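You operate a simulated robot arm through the tools that you are given. There is no shell and no other tool.

Carry out the task below with a simulated robot arm. There is one attempt and no reset: what you move stays moved.

JOB
Unlock the cash box, stand the yellow coin roll in the grey tray and lock the box again.
Fine: push the drawer home; the key stays in the lock. Set down upright: what you pick out.

The check looks at the end state, three seconds after you hand in, the way a careful person would. Anything else that was tipped, shoved, dropped, spilled or broken makes it a failure.

ROBOT AND FRAMES
A 7-joint arm with a two-finger parallel gripper, fixed in place. Base frame: the origin is on the floor under the middle of its stand, x ahead of it, y to its left, z up; the work surface is at about z = 0.74. Lengths are in m, angles in degrees, forces in N, time in s.
With the tool pointing down near the work surface it reaches from about 0.1 to 0.68 m from the base axis. Its first joint turns from -143.0 to 143.0 degrees. Payload 3 kg.
The tool frame sits at the grasp point between the pads (the TCP): z along the fingers, y along the line on which they close. The tips reach 0.03 m beyond it. Largest opening 0.11 m; finger width 0.02, thickness 0.01; the body of the gripper, 0.048 by 0.112 m, starts 0.055 m behind the TCP.
Orientation is told as [roll, pitch, yaw] about the base's x, y, z axes, in that order, counted from this pose: with the fingers straight down and closing along the base's y, the tool's x points along the base's -x, its y along +y and its z along -z.

CONTROLS
- The arm moves only by the tool nudge_tool. Its argument "deltas" is one flat list of numbers, 7 for each row, row after row: the shift along the base's x, y, z in m, then the turn, a rotation vector about the base's x, y, z in degrees, then the finger opening in m, from 0 to 0.11. In form: [x, y, z, rx, ry, rz, jaw, x, y, z, rx, ry, rz, jaw, ...]. A call has 1 to 20 rows; each row shifts and turns the commanded pose from where the row before left it. Rows are played at 5 a second. More than 0.05 m and 8.6 degrees between two rows, or a gripper value outside its range, and nothing of the call is played. A pose out of reach is approached as far as the arm can. The call stops where the force on the tool passes 40 N (or 10 N more than at its start, if that is more) or the arm is blocked; 0.2 s more then pass. The fingers move at their own pace (about 0.108 m/s each) and stop on an object; they squeeze with about 25 N. The grip force told is the motor's: it shows also when the fingers shut on nothing. Time passes only in rows, and 0.2 s behind the last, so rows that do not move let the fingers close. The reply holds the time, the measured pose of the TCP, the force on the tool along the base axes, the opening and the grip force, in the units named above and with some noise, with the torque about the TCP (base axes, N m) and any sound that the robot's microphone picked up, and new pictures: "show" is both (left out), scene, wrist or none.
- Cameras (640 x 400 px; columns grow to the right, rows downward): "scene" is fixed at [0.4008, 0.6481, 1.2918]; the picture's right is [-0.95, -0.31, 0.00], its down [-0.12, 0.35, -0.93] and it looks along [0.29, -0.88, -0.37] (base axes); focal length 348 px, centre (320, 200). "wrist" rides on the gripper at [0.072, 0.017, -0.103] in the tool frame; the picture's right is [-0.23, 0.97, 0.00], its down [-0.76, -0.18, -0.62] and it looks along [-0.61, -0.14, 0.78] (tool axes); focal length 222 px, centre (320, 200). There is no depth. A picture from a camera that has moved, and an enlarged one, comes with that camera's place and axes in the base frame and with its lens.
- lift_body(by): slides the trunk up (or, below 0, down) by that many m; the arm rides with it, the base frame stays. It gives what a move gives, with no picture.
- close_up(camera, box): a new picture of the part [left, top, right, bottom] of that camera's present view, enlarged. No time passes.
- sign_off(): hands the job in; it is judged then, once.

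Nothing tells you positions but the pictures and the camera data. Unless the task says otherwise, let go and move clear before handing in.

The tools are called as a command line: name --argument value ..., lists and objects as JSON in quotes. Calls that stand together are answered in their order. nudge_tool: Moves the arm, as the interface text tells. Its arguments: {"type":"object","properties":{"deltas":{"type":"array","items":{"type":"number"}},"show":{"type":"string","enum":["both","scene","wrist","none"]}},"required":["deltas"]} The other tools are called the same way: lift_body (by) moves the trunk up or down; close_up (camera, box) takes an enlarged picture of a part of a camera's view; sign_off () hands the job in.

At the start:

```text
time_s: 0.0
tcp_pos: [0.7174, -0.2515, 1.1438]
orientation: [0.0, 0.1, 0.0]
wrist_force: [-0.1, 0.3, 0.7]
torque: [0.0, -0.01, -0.03]
gripper_width: 0.1101
grasp_force: 0.1
trunk travel left (down, up): [-0.825, 0.065]
```

scene: 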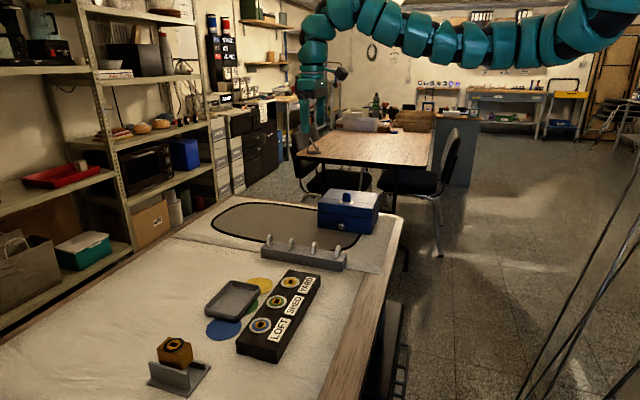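
wrist: 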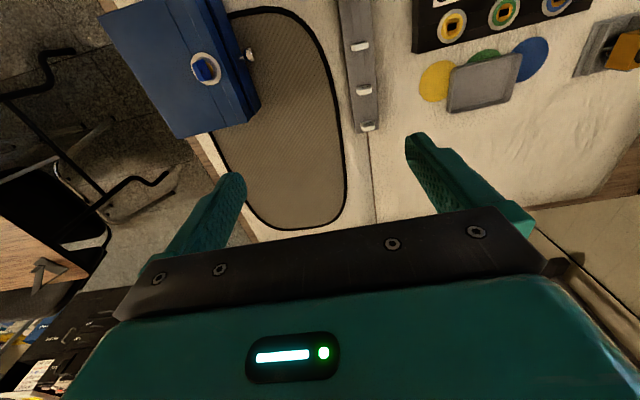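

I see a table with a blue cash box, a key rack, a holder block labelled LOFT / SHED / YARD, a grey tray on coloured discs, and a yellow object on a grey stand in the foreground. I'll enlarge the views before moving anything.

close_up --camera "scene" --box '[180, 170, 420, 320]'

close_up --camera "scene" --box '[130, 260, 340, 400]'

close_up --camera "wrist" --box '[90, 0, 390, 190]'

close_up --camera "wrist" --box '[390, 0, 640, 156]'

close_up --camera "scene" --box '[300, 170, 400, 240]'

```text
2.67 times, centred on (300, 245) of scene
camera zoom: at [0.4008, 0.6481, 1.2918], right [-0.95, -0.31, 0.0], down [-0.12, 0.35, -0.93], along [0.29, -0.88, -0.37], focal length 929 px, centre (373, 80)
```

zoom: 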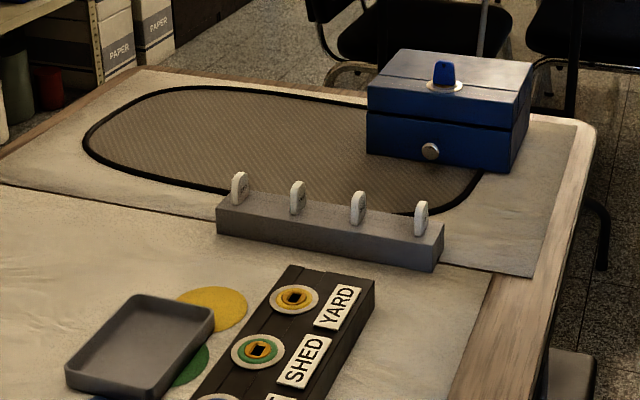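

```text
2.86 times, centred on (235, 330) of scene
camera zoom: at [0.4008, 0.6481, 1.2918], right [-0.95, -0.31, 0.0], down [-0.12, 0.35, -0.93], along [0.29, -0.88, -0.37], focal length 996 px, centre (563, -171)
```

zoom: 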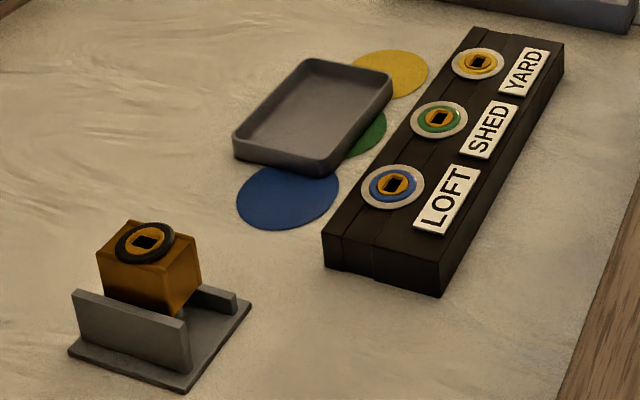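

```text
2.11 times, centred on (240, 95) of wrist
camera zoom: at [0.6458, -0.2343, 1.2477], right [0.23, 0.97, 0.0], down [0.76, -0.18, 0.62], along [0.61, -0.14, -0.78], focal length 468 px, centre (488, 421)
```

zoom: 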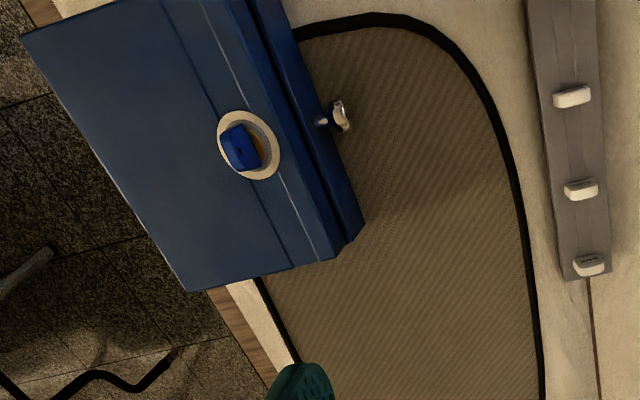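

```text
2.56 times, centred on (515, 78) of wrist
camera zoom: at [0.6458, -0.2343, 1.2477], right [0.23, 0.97, 0.0], down [0.76, -0.18, 0.62], along [0.61, -0.14, -0.78], focal length 569 px, centre (-179, 512)
```

zoom: 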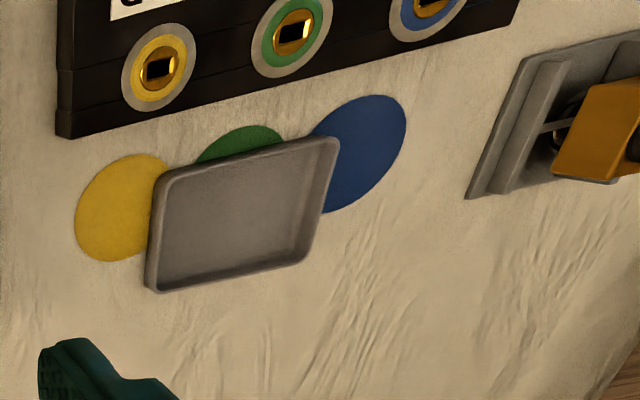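

```text
5.71 times, centred on (350, 205) of scene
camera zoom: at [0.4008, 0.6481, 1.2918], right [-0.95, -0.31, 0.0], down [-0.12, 0.35, -0.93], along [0.29, -0.88, -0.37], focal length 1991 px, centre (149, 171)
```

zoom: 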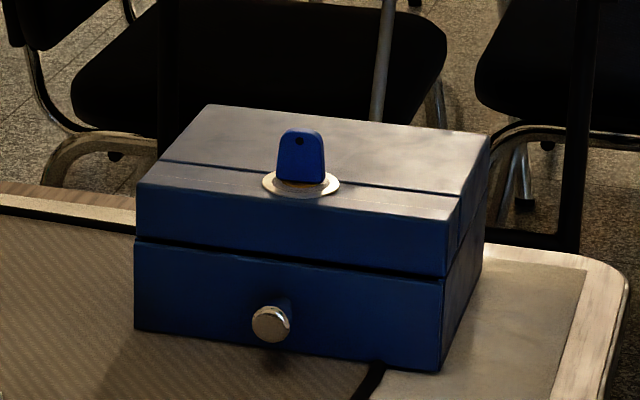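

The cash box sits at about x 0.57–0.76, y -0.56 to -0.41, with its top near z 0.838. A blue key already stands in a lock on top, near (0.66, -0.44), and the drawer knob faces +y. I'll look closer at the key, then lower the trunk a little so the arm can reach that far.

close_up --camera "wrist" --box '[170, 30, 270, 92]'

close_up --camera "scene" --box '[255, 225, 355, 287]'

lift_body --by -0.15

```text
6.40 times, centred on (220, 61) of wrist
camera zoom: at [0.6458, -0.2343, 1.2477], right [0.23, 0.97, 0.0], down [0.76, -0.18, 0.62], along [0.61, -0.14, -0.78], focal length 1422 px, centre (960, 1090)
```

zoom: 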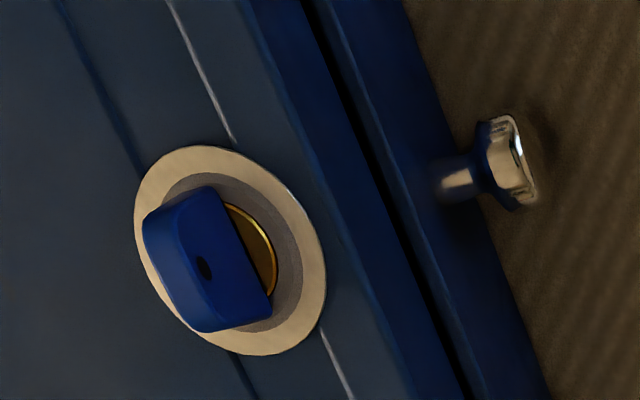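

```text
6.40 times, centred on (305, 256) of scene
camera zoom: at [0.4008, 0.6481, 1.2918], right [-0.95, -0.31, 0.0], down [-0.12, 0.35, -0.93], along [0.29, -0.88, -0.37], focal length 2230 px, centre (416, -158)
```

zoom: 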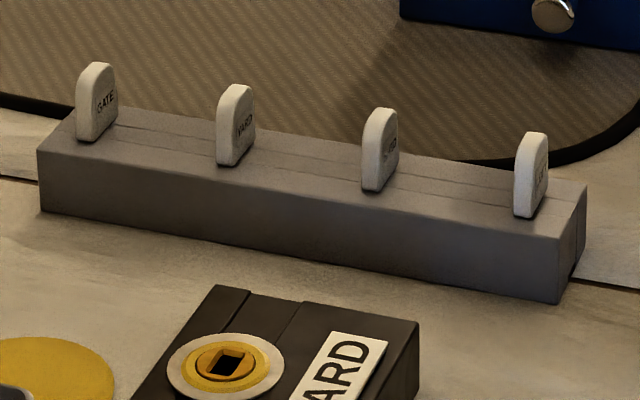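

```text
time_s: 1.8
tcp_pos: [0.7186, -0.2499, 0.9941]
orientation: [0.1, 0.1, 0.0]
wrist_force: [-0.6, 0.2, 0.6]
torque: [0.0, 0.03, 0.01]
gripper_width: 0.1099
grasp_force: 0.1
trunk travel left (down, up): [-0.675, 0.215]
```

The blue key's flat bow runs roughly along x, standing about 3.5 cm above the box lid. I'll move over toward the key and view it closer up.

nudge_tool --deltas '[-0.02, -0.035, 0, 0, 0, 0, 0.06, -0.02, -0.035, 0, 0, 0, 0, 0.06, -0.017, -0.03, 0, 0, 0, 0, 0.06, 0, 0, 0, 0, 0, 0, 0.06]' --show "both"

```text
time_s: 2.8
tcp_pos: [0.7029, -0.2775, 0.9937]
orientation: [0.0, 0.1, 0.1]
wrist_force: [0.0, 0.6, -0.1]
torque: [-0.01, 0.05, 0.02]
gripper_width: 0.0601
grasp_force: 0.0
out of reach, approached as far as the arm can: row 1, 2, 3
trunk travel left (down, up): [-0.675, 0.215]
camera wrist: at [0.6309, -0.2608, 1.0981], right [0.23, 0.97, 0.0], down [0.76, -0.18, 0.62], along [0.61, -0.14, -0.78], focal length 222 px, centre (320, 200)
```

scene: 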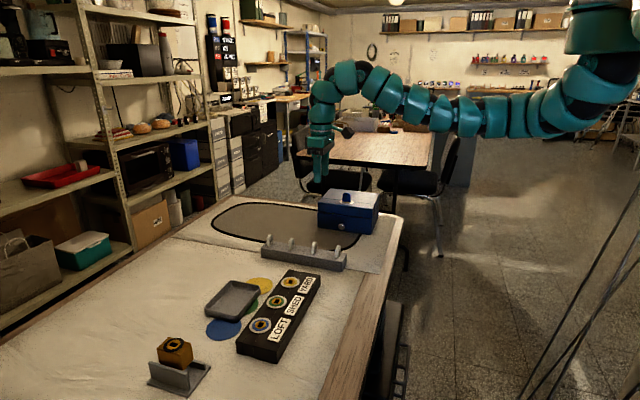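
wrist: 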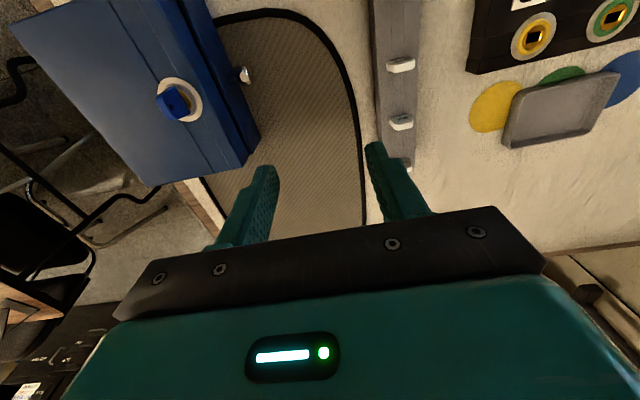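

The arm is at its reach limit with the tool vertical: about 0.756 m, while the key is about 0.79 m out. I'll tilt the fingers outward (wrist back toward the base, in the plane of the key's bow) to gain reach, and see how the pose responds.

nudge_tool --deltas '[-0.01, 0, 0, 0, -8, 0, 0.06, -0.01, 0, 0, 0, -8, 0, 0.06, 0, 0, 0, 0, 0, 0, 0.06]' --show "wrist"

```text
time_s: 3.5
tcp_pos: [0.7095, -0.3181, 0.9847]
orientation: [-0.2, -14.9, 3.6]
wrist_force: [0.5, -0.7, -0.5]
torque: [0.03, 0.01, 0.0]
gripper_width: 0.06
grasp_force: 0.0
out of reach, approached as far as the arm can: row 1, 2
trunk travel left (down, up): [-0.675, 0.215]
camera wrist: at [0.6129, -0.3062, 1.0672], right [0.16, 0.99, 0.05], down [0.58, -0.14, 0.8], along [0.8, -0.1, -0.6], focal length 222 px, centre (320, 200)
```

wrist: 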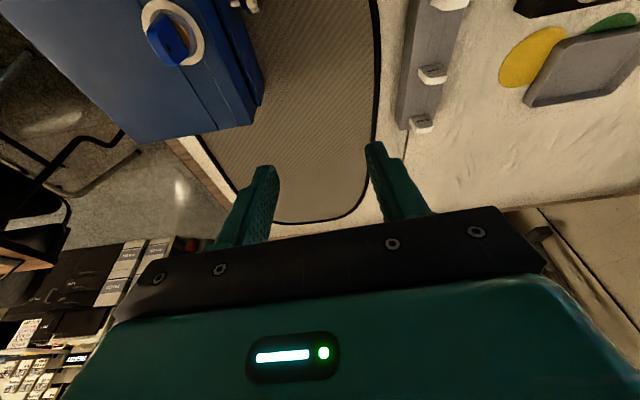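

The pose shifted, but it still reports out of reach. I'll pull in toward -x with no other change to get back inside the workspace and see how the commanded pose relates to the measured one.

nudge_tool --deltas '[-0.03, 0, 0, 0, 0, 0, 0.06, 0, 0, 0, 0, 0, 0, 0.06, 0, 0, 0, 0, 0, 0, 0.06]' --show "none"

```text
time_s: 4.3
tcp_pos: [0.6916, -0.316, 0.9707]
orientation: [-0.4, -15.1, 3.4]
wrist_force: [0.1, 0.1, -0.1]
torque: [0.01, 0.01, 0.01]
gripper_width: 0.0599
grasp_force: 0.1
out of reach, approached as far as the arm can: row 1
trunk travel left (down, up): [-0.675, 0.215]
```

Still reported as out of reach even here, so I'll retreat a bit toward the base to find where the arm is clearly within its workspace.

nudge_tool --deltas '[-0.04, 0.02, 0, 0, 0, 0, 0.06, -0.04, 0.02, 0, 0, 0, 0, 0.06, 0, 0, 0, 0, 0, 0, 0.06]' --show "scene"

```text
time_s: 5.2
tcp_pos: [0.6237, -0.2885, 0.943]
orientation: [-0.5, -15.0, 3.5]
wrist_force: [0.5, 0.5, 0.5]
torque: [-0.01, 0.01, -0.03]
gripper_width: 0.06
grasp_force: 0.0
out of reach, approached as far as the arm can: row 1, 2
trunk travel left (down, up): [-0.675, 0.215]
```

scene: 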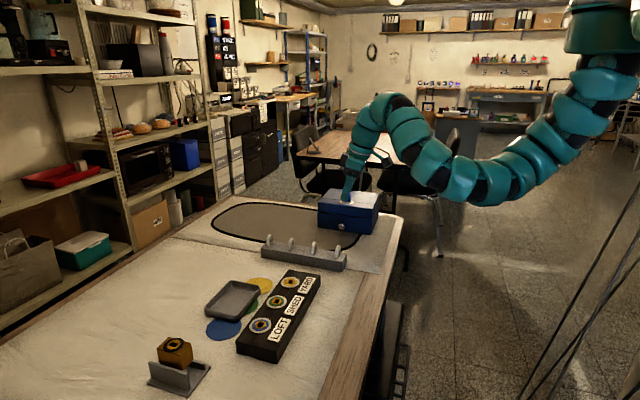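

The elbow has folded well below the shoulder line now, so the arm should no longer be near its stretched singularity. I'll test a small upward move to see whether it tracks accurately.

nudge_tool --deltas '[0, 0, 0.01, 0, 0, 0, 0.06, 0, 0, 0.01, 0, 0, 0, 0.06, 0, 0, 0, 0, 0, 0, 0.06]' --show "none"

```text
time_s: 6.0
tcp_pos: [0.6236, -0.2873, 0.9434]
orientation: [-0.5, -15.0, 3.5]
wrist_force: [0.7, -0.5, 0.4]
torque: [0.0, 0.0, -0.02]
gripper_width: 0.0603
grasp_force: 0.0
out of reach, approached as far as the arm can: row 1, 2
trunk travel left (down, up): [-0.675, 0.215]
```

Up is blocked here (it looks like a wrist-bend limit, since the forearm already points up), so going outward or down should be fine. I'll move outward toward the key, keeping the tips above the key top.

nudge_tool --deltas '[0.01, -0.03, 0, 0, 0, 0, 0.06, 0.01, -0.03, 0, 0, 0, -3.5, 0.06, 0.01, -0.03, 0, 0, 0, 0, 0.06, 0, 0, 0, 0, 0, 0, 0.06]' --show "both"

```text
time_s: 7.0
tcp_pos: [0.654, -0.3758, 0.9435]
orientation: [-0.3, -14.9, -0.1]
wrist_force: [0.0, 0.1, 0.2]
torque: [0.0, 0.03, -0.01]
gripper_width: 0.0601
grasp_force: 0.0
trunk travel left (down, up): [-0.675, 0.215]
camera wrist: at [0.5567, -0.359, 1.0255], right [0.22, 0.97, 0.05], down [0.58, -0.18, 0.8], along [0.79, -0.15, -0.6], focal length 222 px, centre (320, 200)
```

scene: 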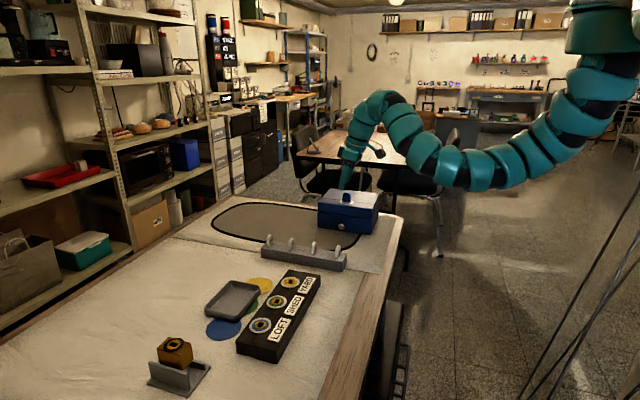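
wrist: 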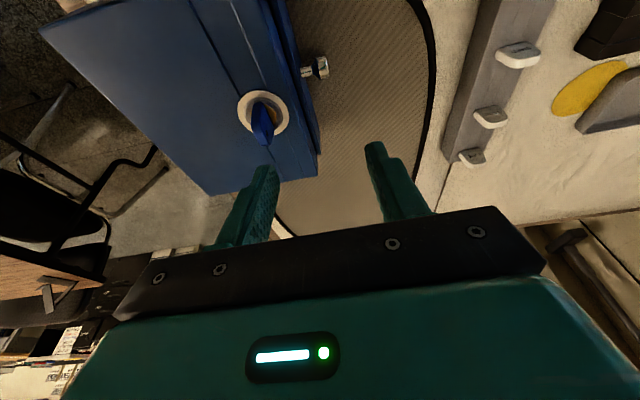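

Tracking is accurate here. The lock reads at about (0.658, -0.426). I'll take a close look at the key to get its bow orientation and any marks on the lock plate.

close_up --camera "wrist" --box '[200, 60, 340, 148]'

close_up --camera "scene" --box '[310, 180, 390, 230]'

```text
4.55 times, centred on (270, 104) of wrist
camera zoom: at [0.5567, -0.359, 1.0255], right [0.22, 0.97, 0.05], down [0.58, -0.18, 0.8], along [0.79, -0.15, -0.6], focal length 1010 px, centre (547, 636)
```

zoom: 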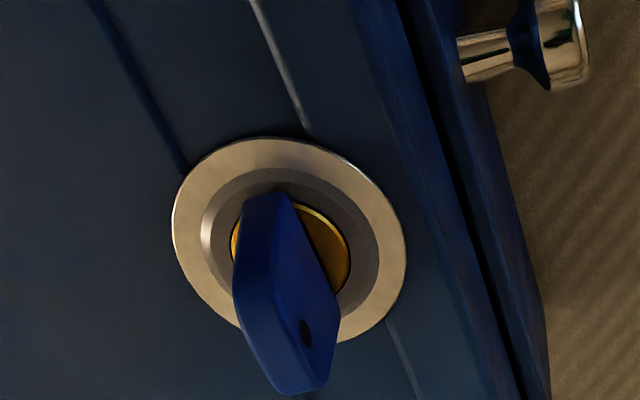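

```text
8.00 times, centred on (350, 205) of scene
camera zoom: at [0.4008, 0.6481, 1.2918], right [-0.95, -0.31, 0.0], down [-0.12, 0.35, -0.93], along [0.29, -0.88, -0.37], focal length 2788 px, centre (80, 160)
```

zoom: 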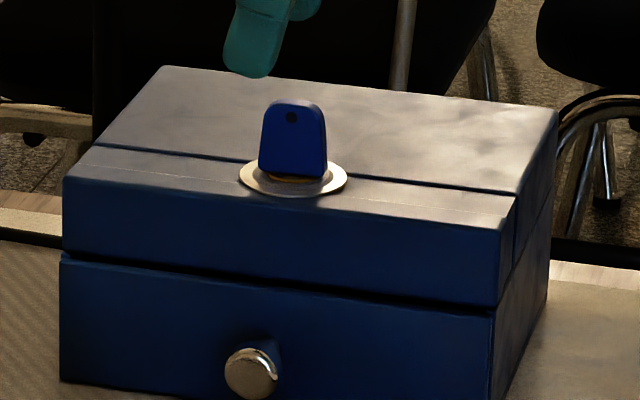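

The box is axis-aligned and the key's bow lies along x: about 27 mm wide, 8 mm thick, top near z 0.873. I'll move above it with the fingers straddling it in y and check alignment.

nudge_tool --deltas '[0, -0.025, 0, 0, 0, 0, 0.06, 0.001, -0.025, 0, 0, 0, 0, 0.06, 0, 0, -0.015, 0, 0, 0, 0.06, 0, 0, 0, 0, 0, 0, 0.06]' --show "both"

```text
time_s: 8.0
tcp_pos: [0.6541, -0.4281, 0.9286]
orientation: [-0.4, -14.8, 0.0]
wrist_force: [-0.4, 0.4, 0.2]
torque: [-0.02, -0.02, 0.01]
gripper_width: 0.0601
grasp_force: 0.1
trunk travel left (down, up): [-0.675, 0.215]
camera wrist: at [0.5578, -0.4105, 1.01], right [0.22, 0.97, 0.05], down [0.58, -0.17, 0.8], along [0.79, -0.15, -0.6], focal length 222 px, centre (320, 200)
```

scene: 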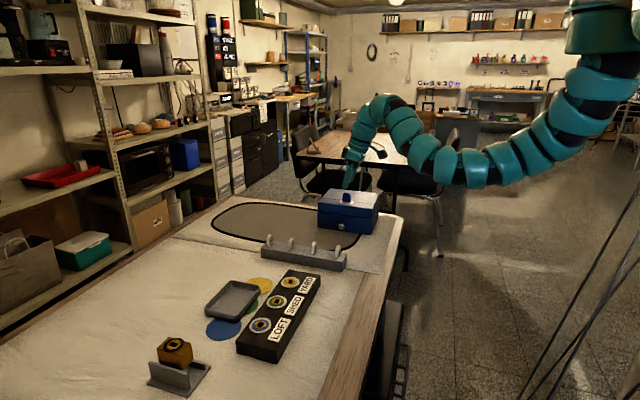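
wrist: 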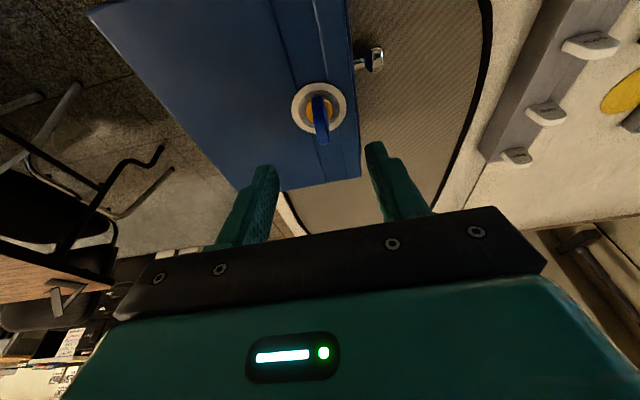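

The key lies right between the fingers. I'll descend to about z 0.88 with the fingers still open, then check before closing.

nudge_tool --deltas '[0, 0.001, -0.02, 0, 0, 0, 0.05, 0, 0.001, -0.02, 0, 0, 0, 0.05, 0, 0, -0.008, 0, 0, 0, 0.05, 0, 0, 0, 0, 0, 0, 0.05]' --show "both"

close_up --camera "scene" --box '[310, 160, 400, 216]'

close_up --camera "wrist" --box '[220, 80, 420, 205]'

```text
time_s: 8.9
tcp_pos: [0.6542, -0.4257, 0.88]
orientation: [-0.3, -14.8, 0.1]
wrist_force: [0.0, -0.1, -0.5]
torque: [0.0, -0.02, 0.0]
gripper_width: 0.0501
grasp_force: 0.1
trunk travel left (down, up): [-0.675, 0.215]
camera wrist: at [0.5579, -0.4083, 0.962], right [0.22, 0.97, 0.05], down [0.58, -0.17, 0.8], along [0.79, -0.14, -0.6], focal length 222 px, centre (320, 200)
```

scene: 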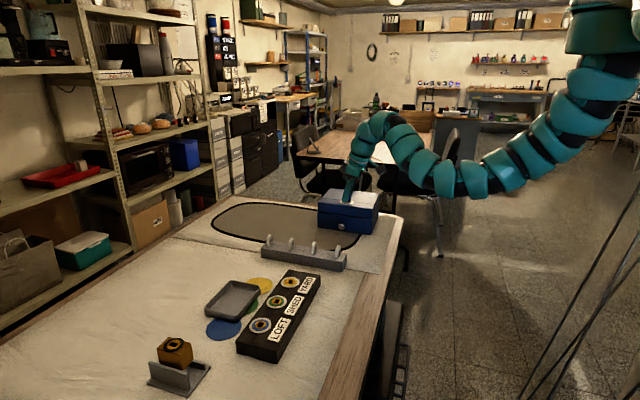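
wrist: 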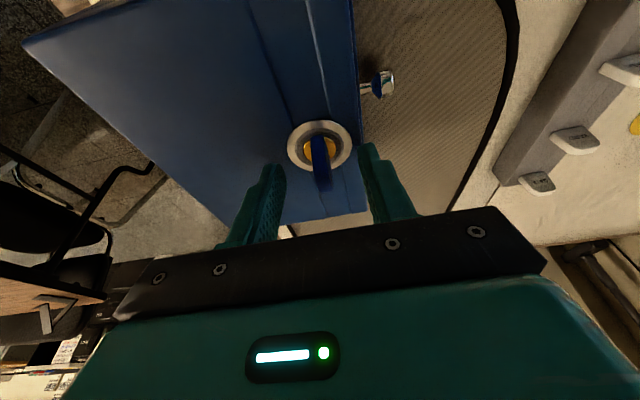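

```text
7.11 times, centred on (355, 188) of scene
camera zoom: at [0.4008, 0.6481, 1.2918], right [-0.95, -0.31, 0.0], down [-0.12, 0.35, -0.93], along [0.29, -0.88, -0.37], focal length 2478 px, centre (71, 285)
```

zoom: 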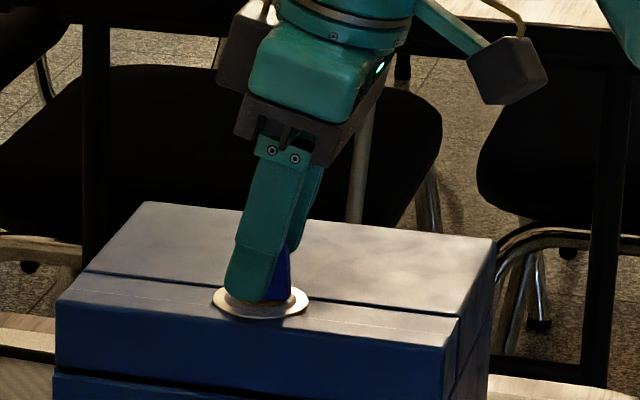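

```text
3.20 times, centred on (320, 142) of wrist
camera zoom: at [0.5579, -0.4083, 0.962], right [0.22, 0.97, 0.05], down [0.58, -0.17, 0.8], along [0.79, -0.14, -0.6], focal length 711 px, centre (320, 384)
```

zoom: 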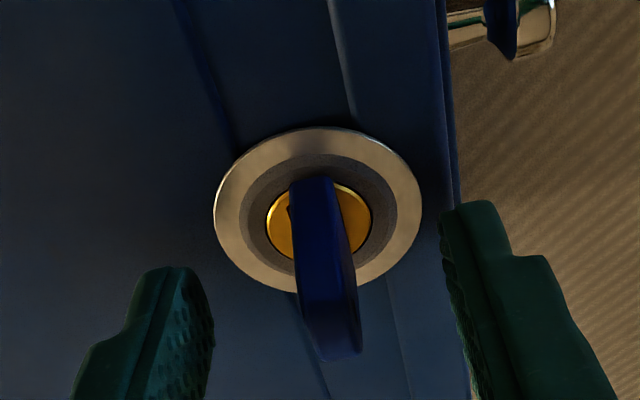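

The finger overlaps the bow well and the tips sit above the plate. I'll close on the key now.

nudge_tool --deltas '[0, 0, 0, 0, 0, 0, 0.03, 0, 0, 0, 0, 0, 0, 0.015, 0, 0, 0, 0, 0, 0, 0.0, 0, 0, 0, 0, 0, 0, 0.0, 0, 0, 0, 0, 0, 0, 0.0]' --show "wrist"

```text
time_s: 10.2
tcp_pos: [0.6533, -0.4257, 0.88]
orientation: [-0.3, -14.9, 0.0]
wrist_force: [0.4, 0.2, -0.4]
torque: [-0.03, -0.04, -0.03]
gripper_width: 0.0075
grasp_force: 24.9
trunk travel left (down, up): [-0.675, 0.215]
camera wrist: at [0.5579, -0.4084, 0.962], right [0.22, 0.97, 0.05], down [0.58, -0.17, 0.8], along [0.79, -0.15, -0.6], focal length 222 px, centre (320, 200)
```

wrist: 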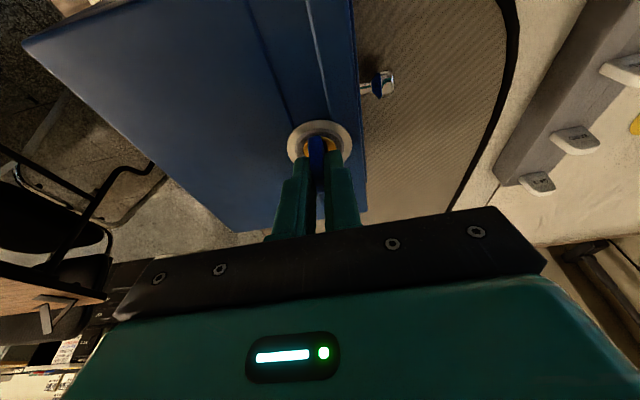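

The key is gripped cleanly (7.5 mm, no side load). I'll try a small clockwise turn first and watch the torque.

nudge_tool --deltas '[0, 0.0003, 0, 0, 0, -4, 0.0, 0, 0.0003, 0, 0, 0, -4, 0.0, 0, 0, 0, 0, 0, 0, 0.0]' --show "none"

```text
time_s: 10.9
tcp_pos: [0.6535, -0.4244, 0.8805]
orientation: [-0.3, -14.8, -7.9]
wrist_force: [0.2, 1.8, 0.2]
torque: [0.08, 0.01, 0.07]
gripper_width: 0.0076
grasp_force: 25.0
trunk travel left (down, up): [-0.675, 0.215]
```

The turn met almost no resistance (0.07 N·m). I'll continue clockwise in stages.

nudge_tool --deltas '[0.0001, 0.0006, 0, 0, 0, -7, 0.0, 0.0002, 0.0006, 0, 0, 0, -7, 0.0, 0, 0, 0, 0, 0, 0, 0.0]' --show "wrist"

close_up --camera "wrist" --box '[240, 90, 400, 190]'

```text
time_s: 11.8
tcp_pos: [0.6545, -0.4222, 0.8816]
orientation: [-0.3, -14.8, -22.1]
wrist_force: [0.2, 4.2, -0.7]
torque: [0.25, -0.01, 0.05]
gripper_width: 0.0075
grasp_force: 25.0
trunk travel left (down, up): [-0.675, 0.215]
camera wrist: at [0.572, -0.3707, 0.9621], right [0.57, 0.82, 0.05], down [0.47, -0.38, 0.8], along [0.68, -0.43, -0.6], focal length 222 px, centre (320, 200)
```

wrist: 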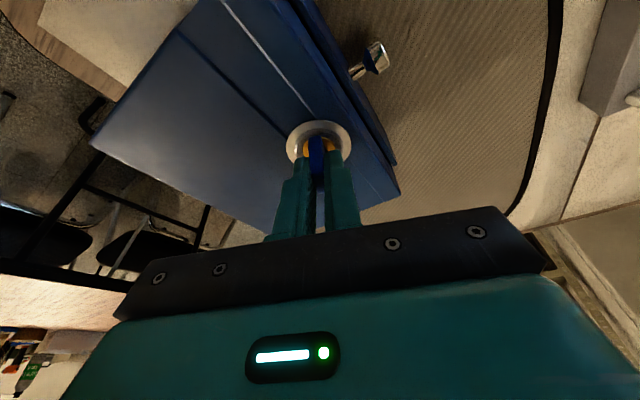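

```text
4.00 times, centred on (320, 140) of wrist
camera zoom: at [0.572, -0.3707, 0.9621], right [0.57, 0.82, 0.05], down [0.47, -0.38, 0.8], along [0.68, -0.43, -0.6], focal length 888 px, centre (320, 440)
```

zoom: 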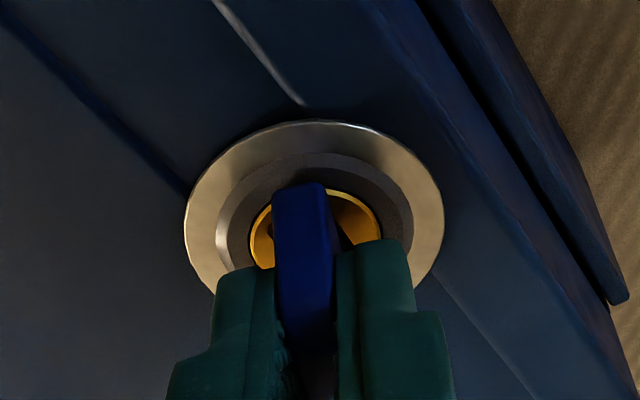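

The key turns freely with the gripper. The small +y force suggests the lock axis is about 9 mm ahead of the TCP rather than 5 mm, so I'll correct the arc and keep turning clockwise.

nudge_tool --deltas '[0.0005, 0.0022, -0.0005, 0, 0, -7.6, 0.0, 0.0007, 0.0014, -0.0003, 0, 0, -7.6, 0.0, 0.0008, 0.0009, 0, 0, 0, -7.7, 0.0, 0, 0, 0, 0, 0, 0, 0.0]' --show "none"

```text
time_s: 12.8
tcp_pos: [0.6561, -0.4198, 0.8814]
orientation: [-0.3, -15.0, -45.1]
wrist_force: [2.9, -7.8, 9.0]
torque: [-0.31, -0.22, 0.01]
gripper_width: 0.0075
grasp_force: 25.2
trunk travel left (down, up): [-0.675, 0.215]
```

The turn reached 45°, but side and vertical forces are building slightly. I'll ease the position a little to unload before continuing.

nudge_tool --deltas '[0, -0.001, 0.001, 0, 0, 0, 0.0, 0, 0, 0, 0, 0, 0, 0.0]' --show "wrist"

close_up --camera "wrist" --box '[240, 90, 400, 190]'

close_up --camera "scene" --box '[310, 160, 400, 216]'

```text
time_s: 13.3
tcp_pos: [0.6575, -0.4201, 0.8795]
orientation: [-0.3, -14.9, -44.9]
wrist_force: [1.2, -6.4, 3.1]
torque: [-0.22, -0.13, 0.03]
gripper_width: 0.0079
grasp_force: 25.7
trunk travel left (down, up): [-0.675, 0.215]
camera wrist: at [0.6002, -0.3399, 0.962], right [0.84, 0.53, 0.05], down [0.28, -0.53, 0.8], along [0.45, -0.66, -0.6], focal length 222 px, centre (320, 200)
```

wrist: 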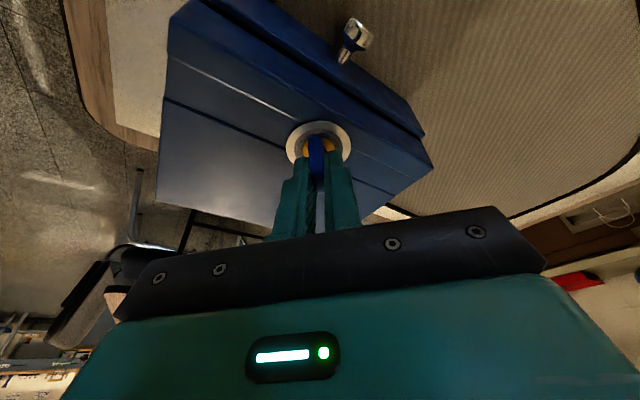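

```text
4.00 times, centred on (320, 140) of wrist
camera zoom: at [0.6002, -0.3399, 0.962], right [0.84, 0.53, 0.05], down [0.28, -0.53, 0.8], along [0.45, -0.66, -0.6], focal length 888 px, centre (320, 440)
```

zoom: 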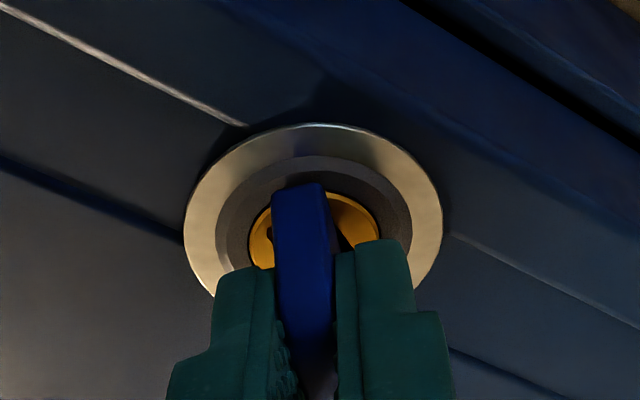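

```text
7.11 times, centred on (355, 188) of scene
camera zoom: at [0.4008, 0.6481, 1.2918], right [-0.95, -0.31, 0.0], down [-0.12, 0.35, -0.93], along [0.29, -0.88, -0.37], focal length 2478 px, centre (71, 285)
```

zoom: 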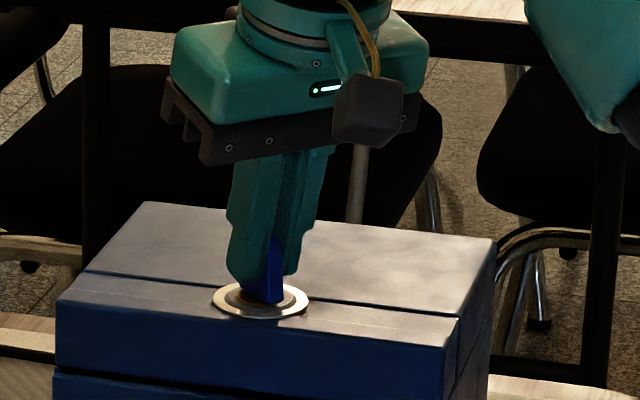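

The key follows at 45° with negligible twist torque, so I'm past any initial stop. I'll relieve the -y load and continue toward 67°.

nudge_tool --deltas '[0, -0.0014, 0.0005, 0, 0, 0, 0.0, 0.0008, 0.0005, 0, 0, 0, -7.5, 0.0, 0.0009, 0.0004, 0, 0, 0, -7.5, 0.0, 0.0009, 0.0003, 0, 0, 0, -7.5, 0.0, 0, 0, 0, 0, 0, 0, 0.0]' --show "none"

```text
time_s: 14.6
tcp_pos: [0.6585, -0.4188, 0.8801]
orientation: [-0.3, -14.8, -67.5]
wrist_force: [-5.1, 2.1, -4.2]
torque: [0.21, 0.26, -0.01]
gripper_width: 0.0075
grasp_force: 25.3
trunk travel left (down, up): [-0.675, 0.215]
```

Twist torque is still near zero with the key at 67°. I'll unload slightly and carry on to 90°.

nudge_tool --deltas '[-0.0012, 0.0005, -0.0006, 0, 0, 0, 0.0, 0.0008, 0.0003, 0, 0, 0, -7.5, 0.0, 0.0008, 0.0002, 0, 0, 0, -7.5, 0.0, 0.0008, 0.0001, 0, 0, 0, -7.5, 0.0, 0, 0, 0, 0, 0, 0, 0.0]' --show "both"

close_up --camera "wrist" --box '[240, 90, 400, 190]'

close_up --camera "scene" --box '[310, 160, 400, 216]'

```text
time_s: 15.8
tcp_pos: [0.66, -0.4189, 0.881]
orientation: [-0.3, -14.9, -90.0]
wrist_force: [2.0, -0.1, -1.2]
torque: [0.03, -0.11, 0.04]
gripper_width: 0.0078
grasp_force: 24.6
trunk travel left (down, up): [-0.675, 0.215]
camera wrist: at [0.678, -0.3224, 0.9622], right [0.97, -0.22, 0.05], down [-0.17, -0.58, 0.8], along [-0.14, -0.79, -0.6], focal length 222 px, centre (320, 200)
```

scene: 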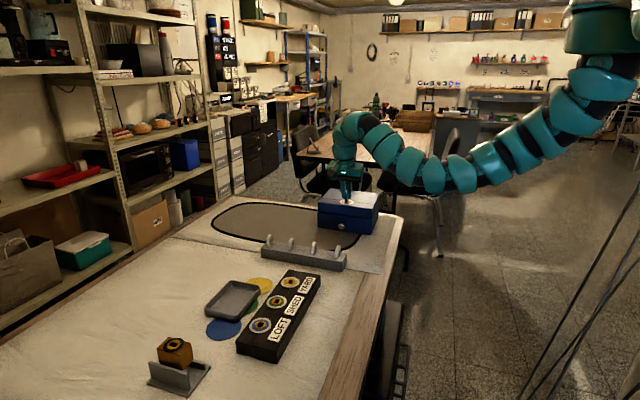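
wrist: 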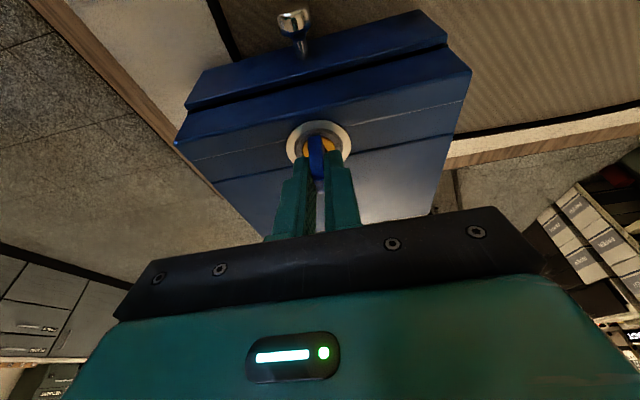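

```text
4.00 times, centred on (320, 140) of wrist
camera zoom: at [0.678, -0.3224, 0.9622], right [0.97, -0.22, 0.05], down [-0.17, -0.58, 0.8], along [-0.14, -0.79, -0.6], focal length 888 px, centre (320, 440)
```

zoom: 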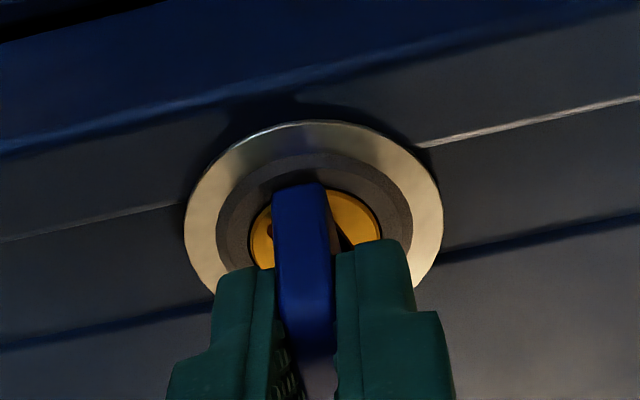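

```text
7.11 times, centred on (355, 188) of scene
camera zoom: at [0.4008, 0.6481, 1.2918], right [-0.95, -0.31, 0.0], down [-0.12, 0.35, -0.93], along [0.29, -0.88, -0.37], focal length 2478 px, centre (71, 285)
```

zoom: 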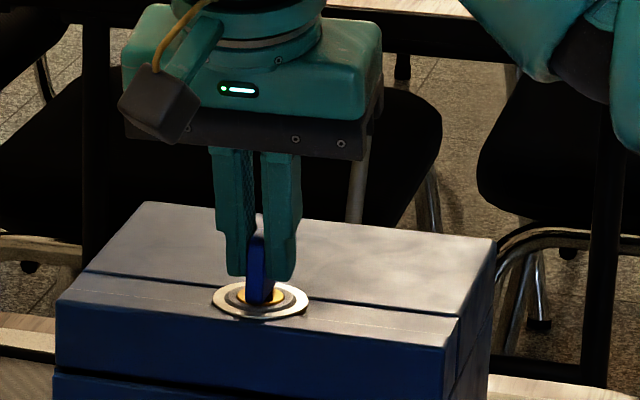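

At 90° there's still no stop and no click reported. I'll go a few degrees further, in small steps, to feel for an end stop.

nudge_tool --deltas '[0.001, 0, -0.0003, 0, 0, -4, 0.0, 0.0006, 0, 0, 0, 0, -4, 0.0, 0, 0, 0, 0, 0, 0, 0.0]' --show "none"

```text
time_s: 16.6
tcp_pos: [0.6617, -0.418, 0.8804]
orientation: [-0.3, -14.9, -98.0]
wrist_force: [-2.2, 0.0, -1.8]
torque: [0.03, 0.11, 0.01]
gripper_width: 0.0075
grasp_force: 25.0
trunk travel left (down, up): [-0.675, 0.215]
```

Still free. I'll go on a little further in small steps while watching the twist torque.

nudge_tool --deltas '[0.0002, -0.0002, -0.0003, 0, 0, -4, 0.0, 0.0006, -0.0001, 0, 0, 0, -4, 0.0, 0, 0, 0, 0, 0, 0, 0.0]' --show "wrist"

close_up --camera "wrist" --box '[240, 90, 400, 190]'

```text
time_s: 17.4
tcp_pos: [0.662, -0.4193, 0.8806]
orientation: [-0.3, -14.9, -105.9]
wrist_force: [-1.5, -2.4, 4.7]
torque: [-0.14, 0.02, 0.02]
gripper_width: 0.0077
grasp_force: 24.8
trunk travel left (down, up): [-0.675, 0.215]
camera wrist: at [0.7057, -0.3311, 0.962], right [0.88, -0.48, 0.05], down [-0.33, -0.51, 0.8], along [-0.36, -0.72, -0.6], focal length 222 px, centre (320, 200)
```

wrist: 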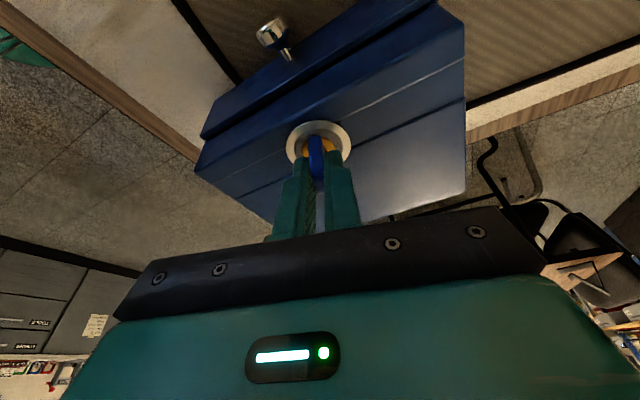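

```text
4.00 times, centred on (320, 140) of wrist
camera zoom: at [0.7057, -0.3311, 0.962], right [0.88, -0.48, 0.05], down [-0.33, -0.51, 0.8], along [-0.36, -0.72, -0.6], focal length 888 px, centre (320, 440)
```

zoom: 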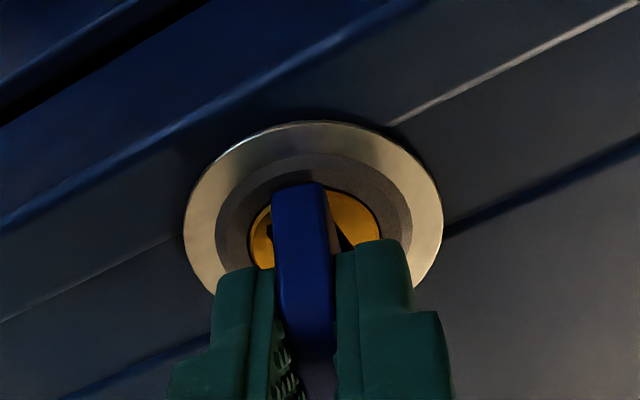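

The lock still turns without resistance at 106°. I'll continue a bit more to find the end of travel.

nudge_tool --deltas '[0, -0.0005, 0.0005, 0, 0, -5, 0.0, 0.0004, -0.0003, 0, 0, 0, -5, 0.0, 0.0004, -0.0003, 0, 0, 0, -5, 0.0, 0, 0, 0, 0, 0, 0, 0.0]' --show "none"

```text
time_s: 18.4
tcp_pos: [0.6619, -0.4191, 0.8798]
orientation: [-0.3, -15.0, -120.9]
wrist_force: [3.5, 1.6, 2.8]
torque: [-0.04, -0.15, 0.48]
gripper_width: 0.0081
grasp_force: 25.0
trunk travel left (down, up): [-0.675, 0.215]
```

There's the end stop: torque rose to 0.48 N·m at about 115–120°. I'll back off slightly to unload, let go of the key and lift clear to test the drawer.

nudge_tool --deltas '[-0.0003, 0.0003, 0, 0, 0, 5, 0.0, 0, 0, 0, 0, 0, 2, 0.0, 0, 0, 0, 0, 0, 0, 0.0]' --show "none"

```text
time_s: 19.1
tcp_pos: [0.6614, -0.4202, 0.8798]
orientation: [-0.3, -14.9, -113.8]
wrist_force: [-1.6, 2.9, -2.0]
torque: [0.13, -0.08, 0.1]
gripper_width: 0.0075
grasp_force: 25.2
trunk travel left (down, up): [-0.675, 0.215]
```

nudge_tool --deltas '[0, 0, 0, 0, 0, 0, 0.02, 0, 0, 0, 0, 0, 0, 0.05, 0, 0, 0.01, 0, 0, 0, 0.05, 0, 0, 0.03, 0, 0, 0, 0.05, 0, 0, 0.03, 0, 0, 0, 0.05, 0, 0, 0, 0, 0, 0, 0.05]' --show "both"

close_up --camera "scene" --box '[310, 170, 390, 230]'

close_up --camera "wrist" --box '[220, 40, 400, 152]'

```text
time_s: 20.6
tcp_pos: [0.6633, -0.4207, 0.9504]
orientation: [-0.3, -14.9, -113.9]
wrist_force: [0.7, -0.7, 0.1]
torque: [0.04, 0.02, 0.0]
gripper_width: 0.05
grasp_force: 0.0
trunk travel left (down, up): [-0.675, 0.215]
camera wrist: at [0.7193, -0.3393, 1.032], right [0.8, -0.6, 0.05], down [-0.39, -0.46, 0.8], along [-0.45, -0.66, -0.6], focal length 222 px, centre (320, 200)
```

scene: 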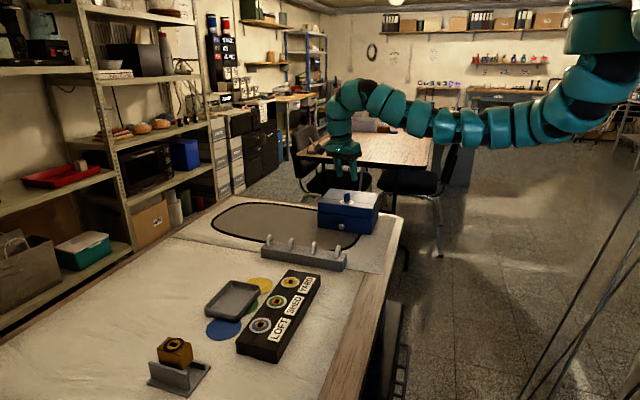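
wrist: 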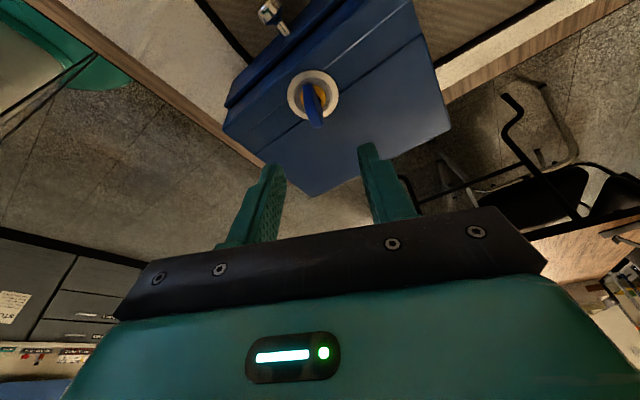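

```text
6.67 times, centred on (350, 200) of scene
camera zoom: at [0.4008, 0.6481, 1.2918], right [-0.95, -0.31, 0.0], down [-0.12, 0.35, -0.93], along [0.29, -0.88, -0.37], focal length 2323 px, centre (120, 200)
```

zoom: 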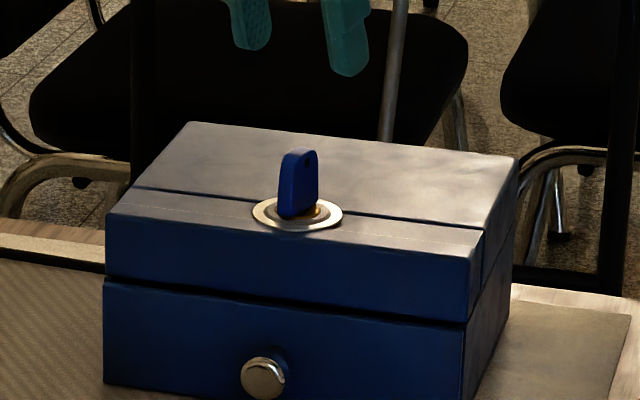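

```text
3.56 times, centred on (310, 96) of wrist
camera zoom: at [0.7193, -0.3393, 1.032], right [0.8, -0.6, 0.05], down [-0.39, -0.46, 0.8], along [-0.45, -0.66, -0.6], focal length 790 px, centre (356, 570)
```

zoom: 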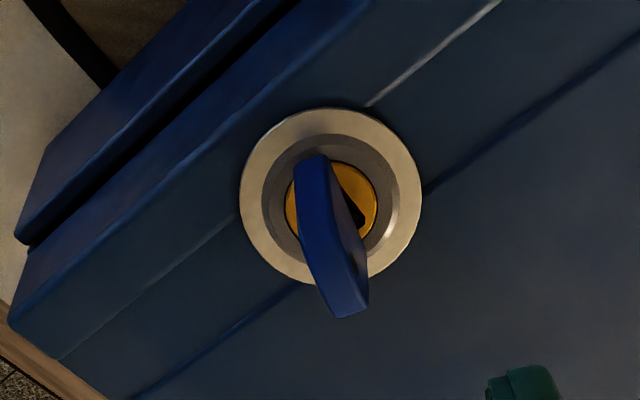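

The key stays turned by about 110° and the drawer front is still shut. I'll turn the tool to close along x, move in front of the drawer and look at the knob.

nudge_tool --deltas '[0, 0.03, 0, 0, 0, 8, 0.05, 0, 0.03, 0, 0, 0, 8, 0.05, 0, 0.03, 0, 0, 0, 8, 0.05, 0, 0.01, 0, -8, 0, 0, 0.05, 0, 0, 0, 0, 0, 0, 0.05]' --show "both"

```text
time_s: 21.8
tcp_pos: [0.6768, -0.3261, 0.9425]
orientation: [-0.3, -22.9, -89.9]
wrist_force: [0.2, 0.3, 0.8]
torque: [-0.02, 0.03, 0.0]
gripper_width: 0.05
grasp_force: 0.1
out of reach, approached as far as the arm can: row 1, 2
trunk travel left (down, up): [-0.675, 0.215]
camera wrist: at [0.6942, -0.2188, 1.0085], right [0.97, -0.21, 0.08], down [-0.17, -0.46, 0.87], along [-0.14, -0.86, -0.48], focal length 222 px, centre (320, 200)
```

scene: 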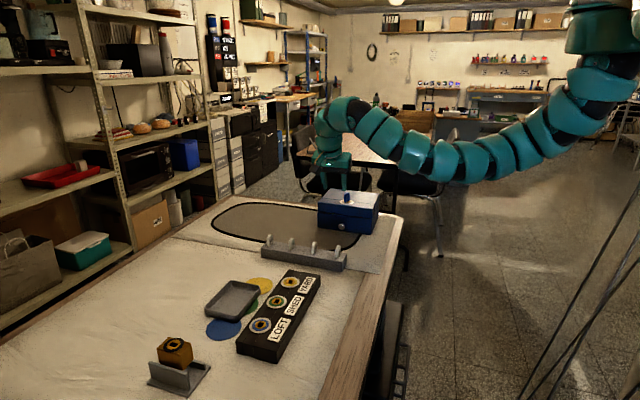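
wrist: 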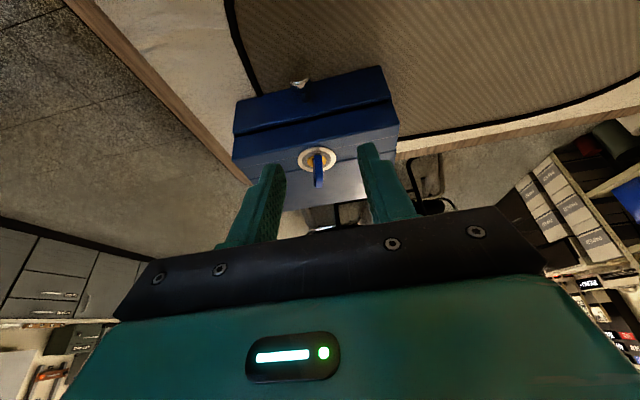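

I'm now in front of the box with the tool tilted toward it. I'll zoom in on the knob.

close_up --camera "wrist" --box '[220, 50, 420, 175]'

close_up --camera "scene" --box '[255, 210, 355, 272]'

```text
3.20 times, centred on (320, 112) of wrist
camera zoom: at [0.6942, -0.2188, 1.0085], right [0.97, -0.21, 0.08], down [-0.17, -0.46, 0.87], along [-0.14, -0.86, -0.48], focal length 711 px, centre (320, 480)
```

zoom: 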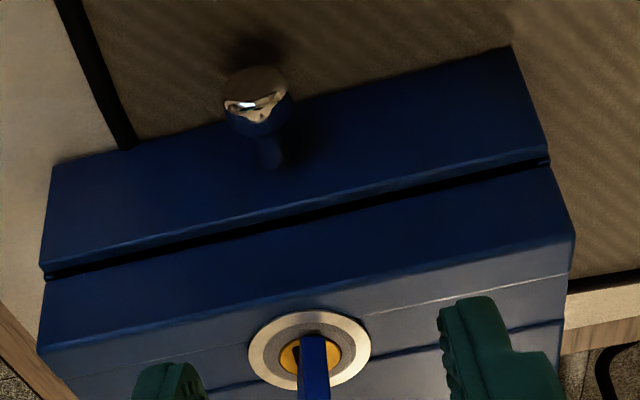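

```text
6.40 times, centred on (305, 241) of scene
camera zoom: at [0.4008, 0.6481, 1.2918], right [-0.95, -0.31, 0.0], down [-0.12, 0.35, -0.93], along [0.29, -0.88, -0.37], focal length 2230 px, centre (416, -62)
```

zoom: 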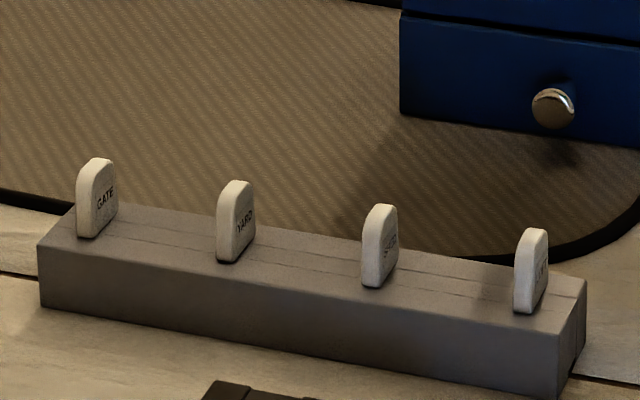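

The knob axis is near (0.659, z 0.768), with its head at y about -0.366 and the drawer face at y about -0.394. I'll reduce the tilt to 15° for clearance over the key rack and come down over the knob with fingers open.

nudge_tool --deltas '[-0.008, 0, -0.03, 8, 0, 0, 0.05, -0.009, -0.015, -0.04, 0, 0, 0, 0.05, 0, -0.015, -0.04, 0, 0, 0, 0.05, 0, -0.007, -0.02, 0, 0, 0, 0.05, 0, 0, 0, 0, 0, 0, 0.05]' --show "both"

close_up --camera "scene" --box '[300, 180, 400, 242]'

close_up --camera "wrist" --box '[220, 70, 420, 195]'

```text
time_s: 22.9
tcp_pos: [0.6602, -0.362, 0.8107]
orientation: [-0.2, -14.9, -89.9]
wrist_force: [0.5, -0.3, 0.0]
torque: [0.03, 0.02, -0.01]
gripper_width: 0.0503
grasp_force: 0.0
trunk travel left (down, up): [-0.675, 0.215]
camera wrist: at [0.6771, -0.2657, 0.8923], right [0.97, -0.22, 0.05], down [-0.17, -0.58, 0.8], along [-0.14, -0.79, -0.6], focal length 222 px, centre (320, 200)
```

scene: 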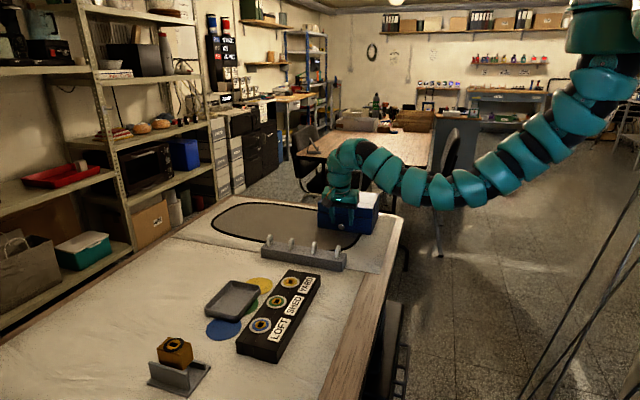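
wrist: 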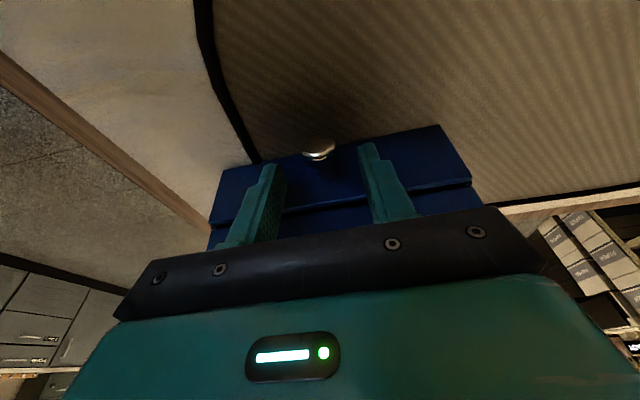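

```text
6.40 times, centred on (350, 211) of scene
camera zoom: at [0.4008, 0.6481, 1.2918], right [-0.95, -0.31, 0.0], down [-0.12, 0.35, -0.93], along [0.29, -0.88, -0.37], focal length 2230 px, centre (128, 130)
```

zoom: 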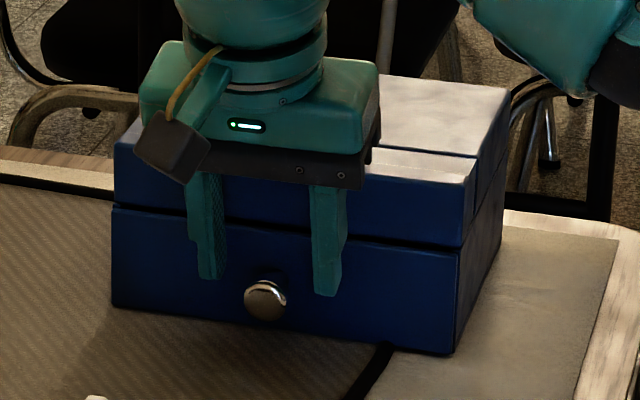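

```text
3.20 times, centred on (320, 132) of wrist
camera zoom: at [0.6771, -0.2657, 0.8923], right [0.97, -0.22, 0.05], down [-0.17, -0.58, 0.8], along [-0.14, -0.79, -0.6], focal length 711 px, centre (320, 416)
```

zoom: 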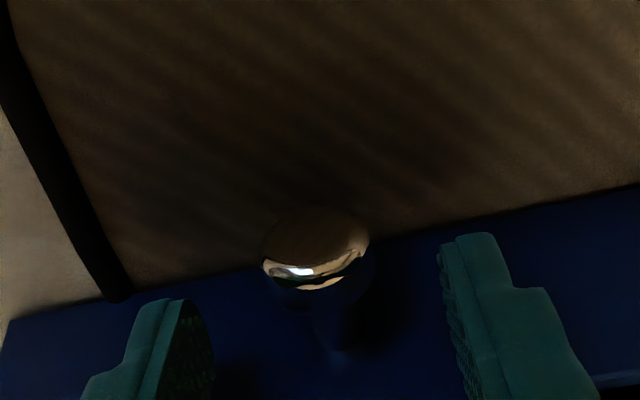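

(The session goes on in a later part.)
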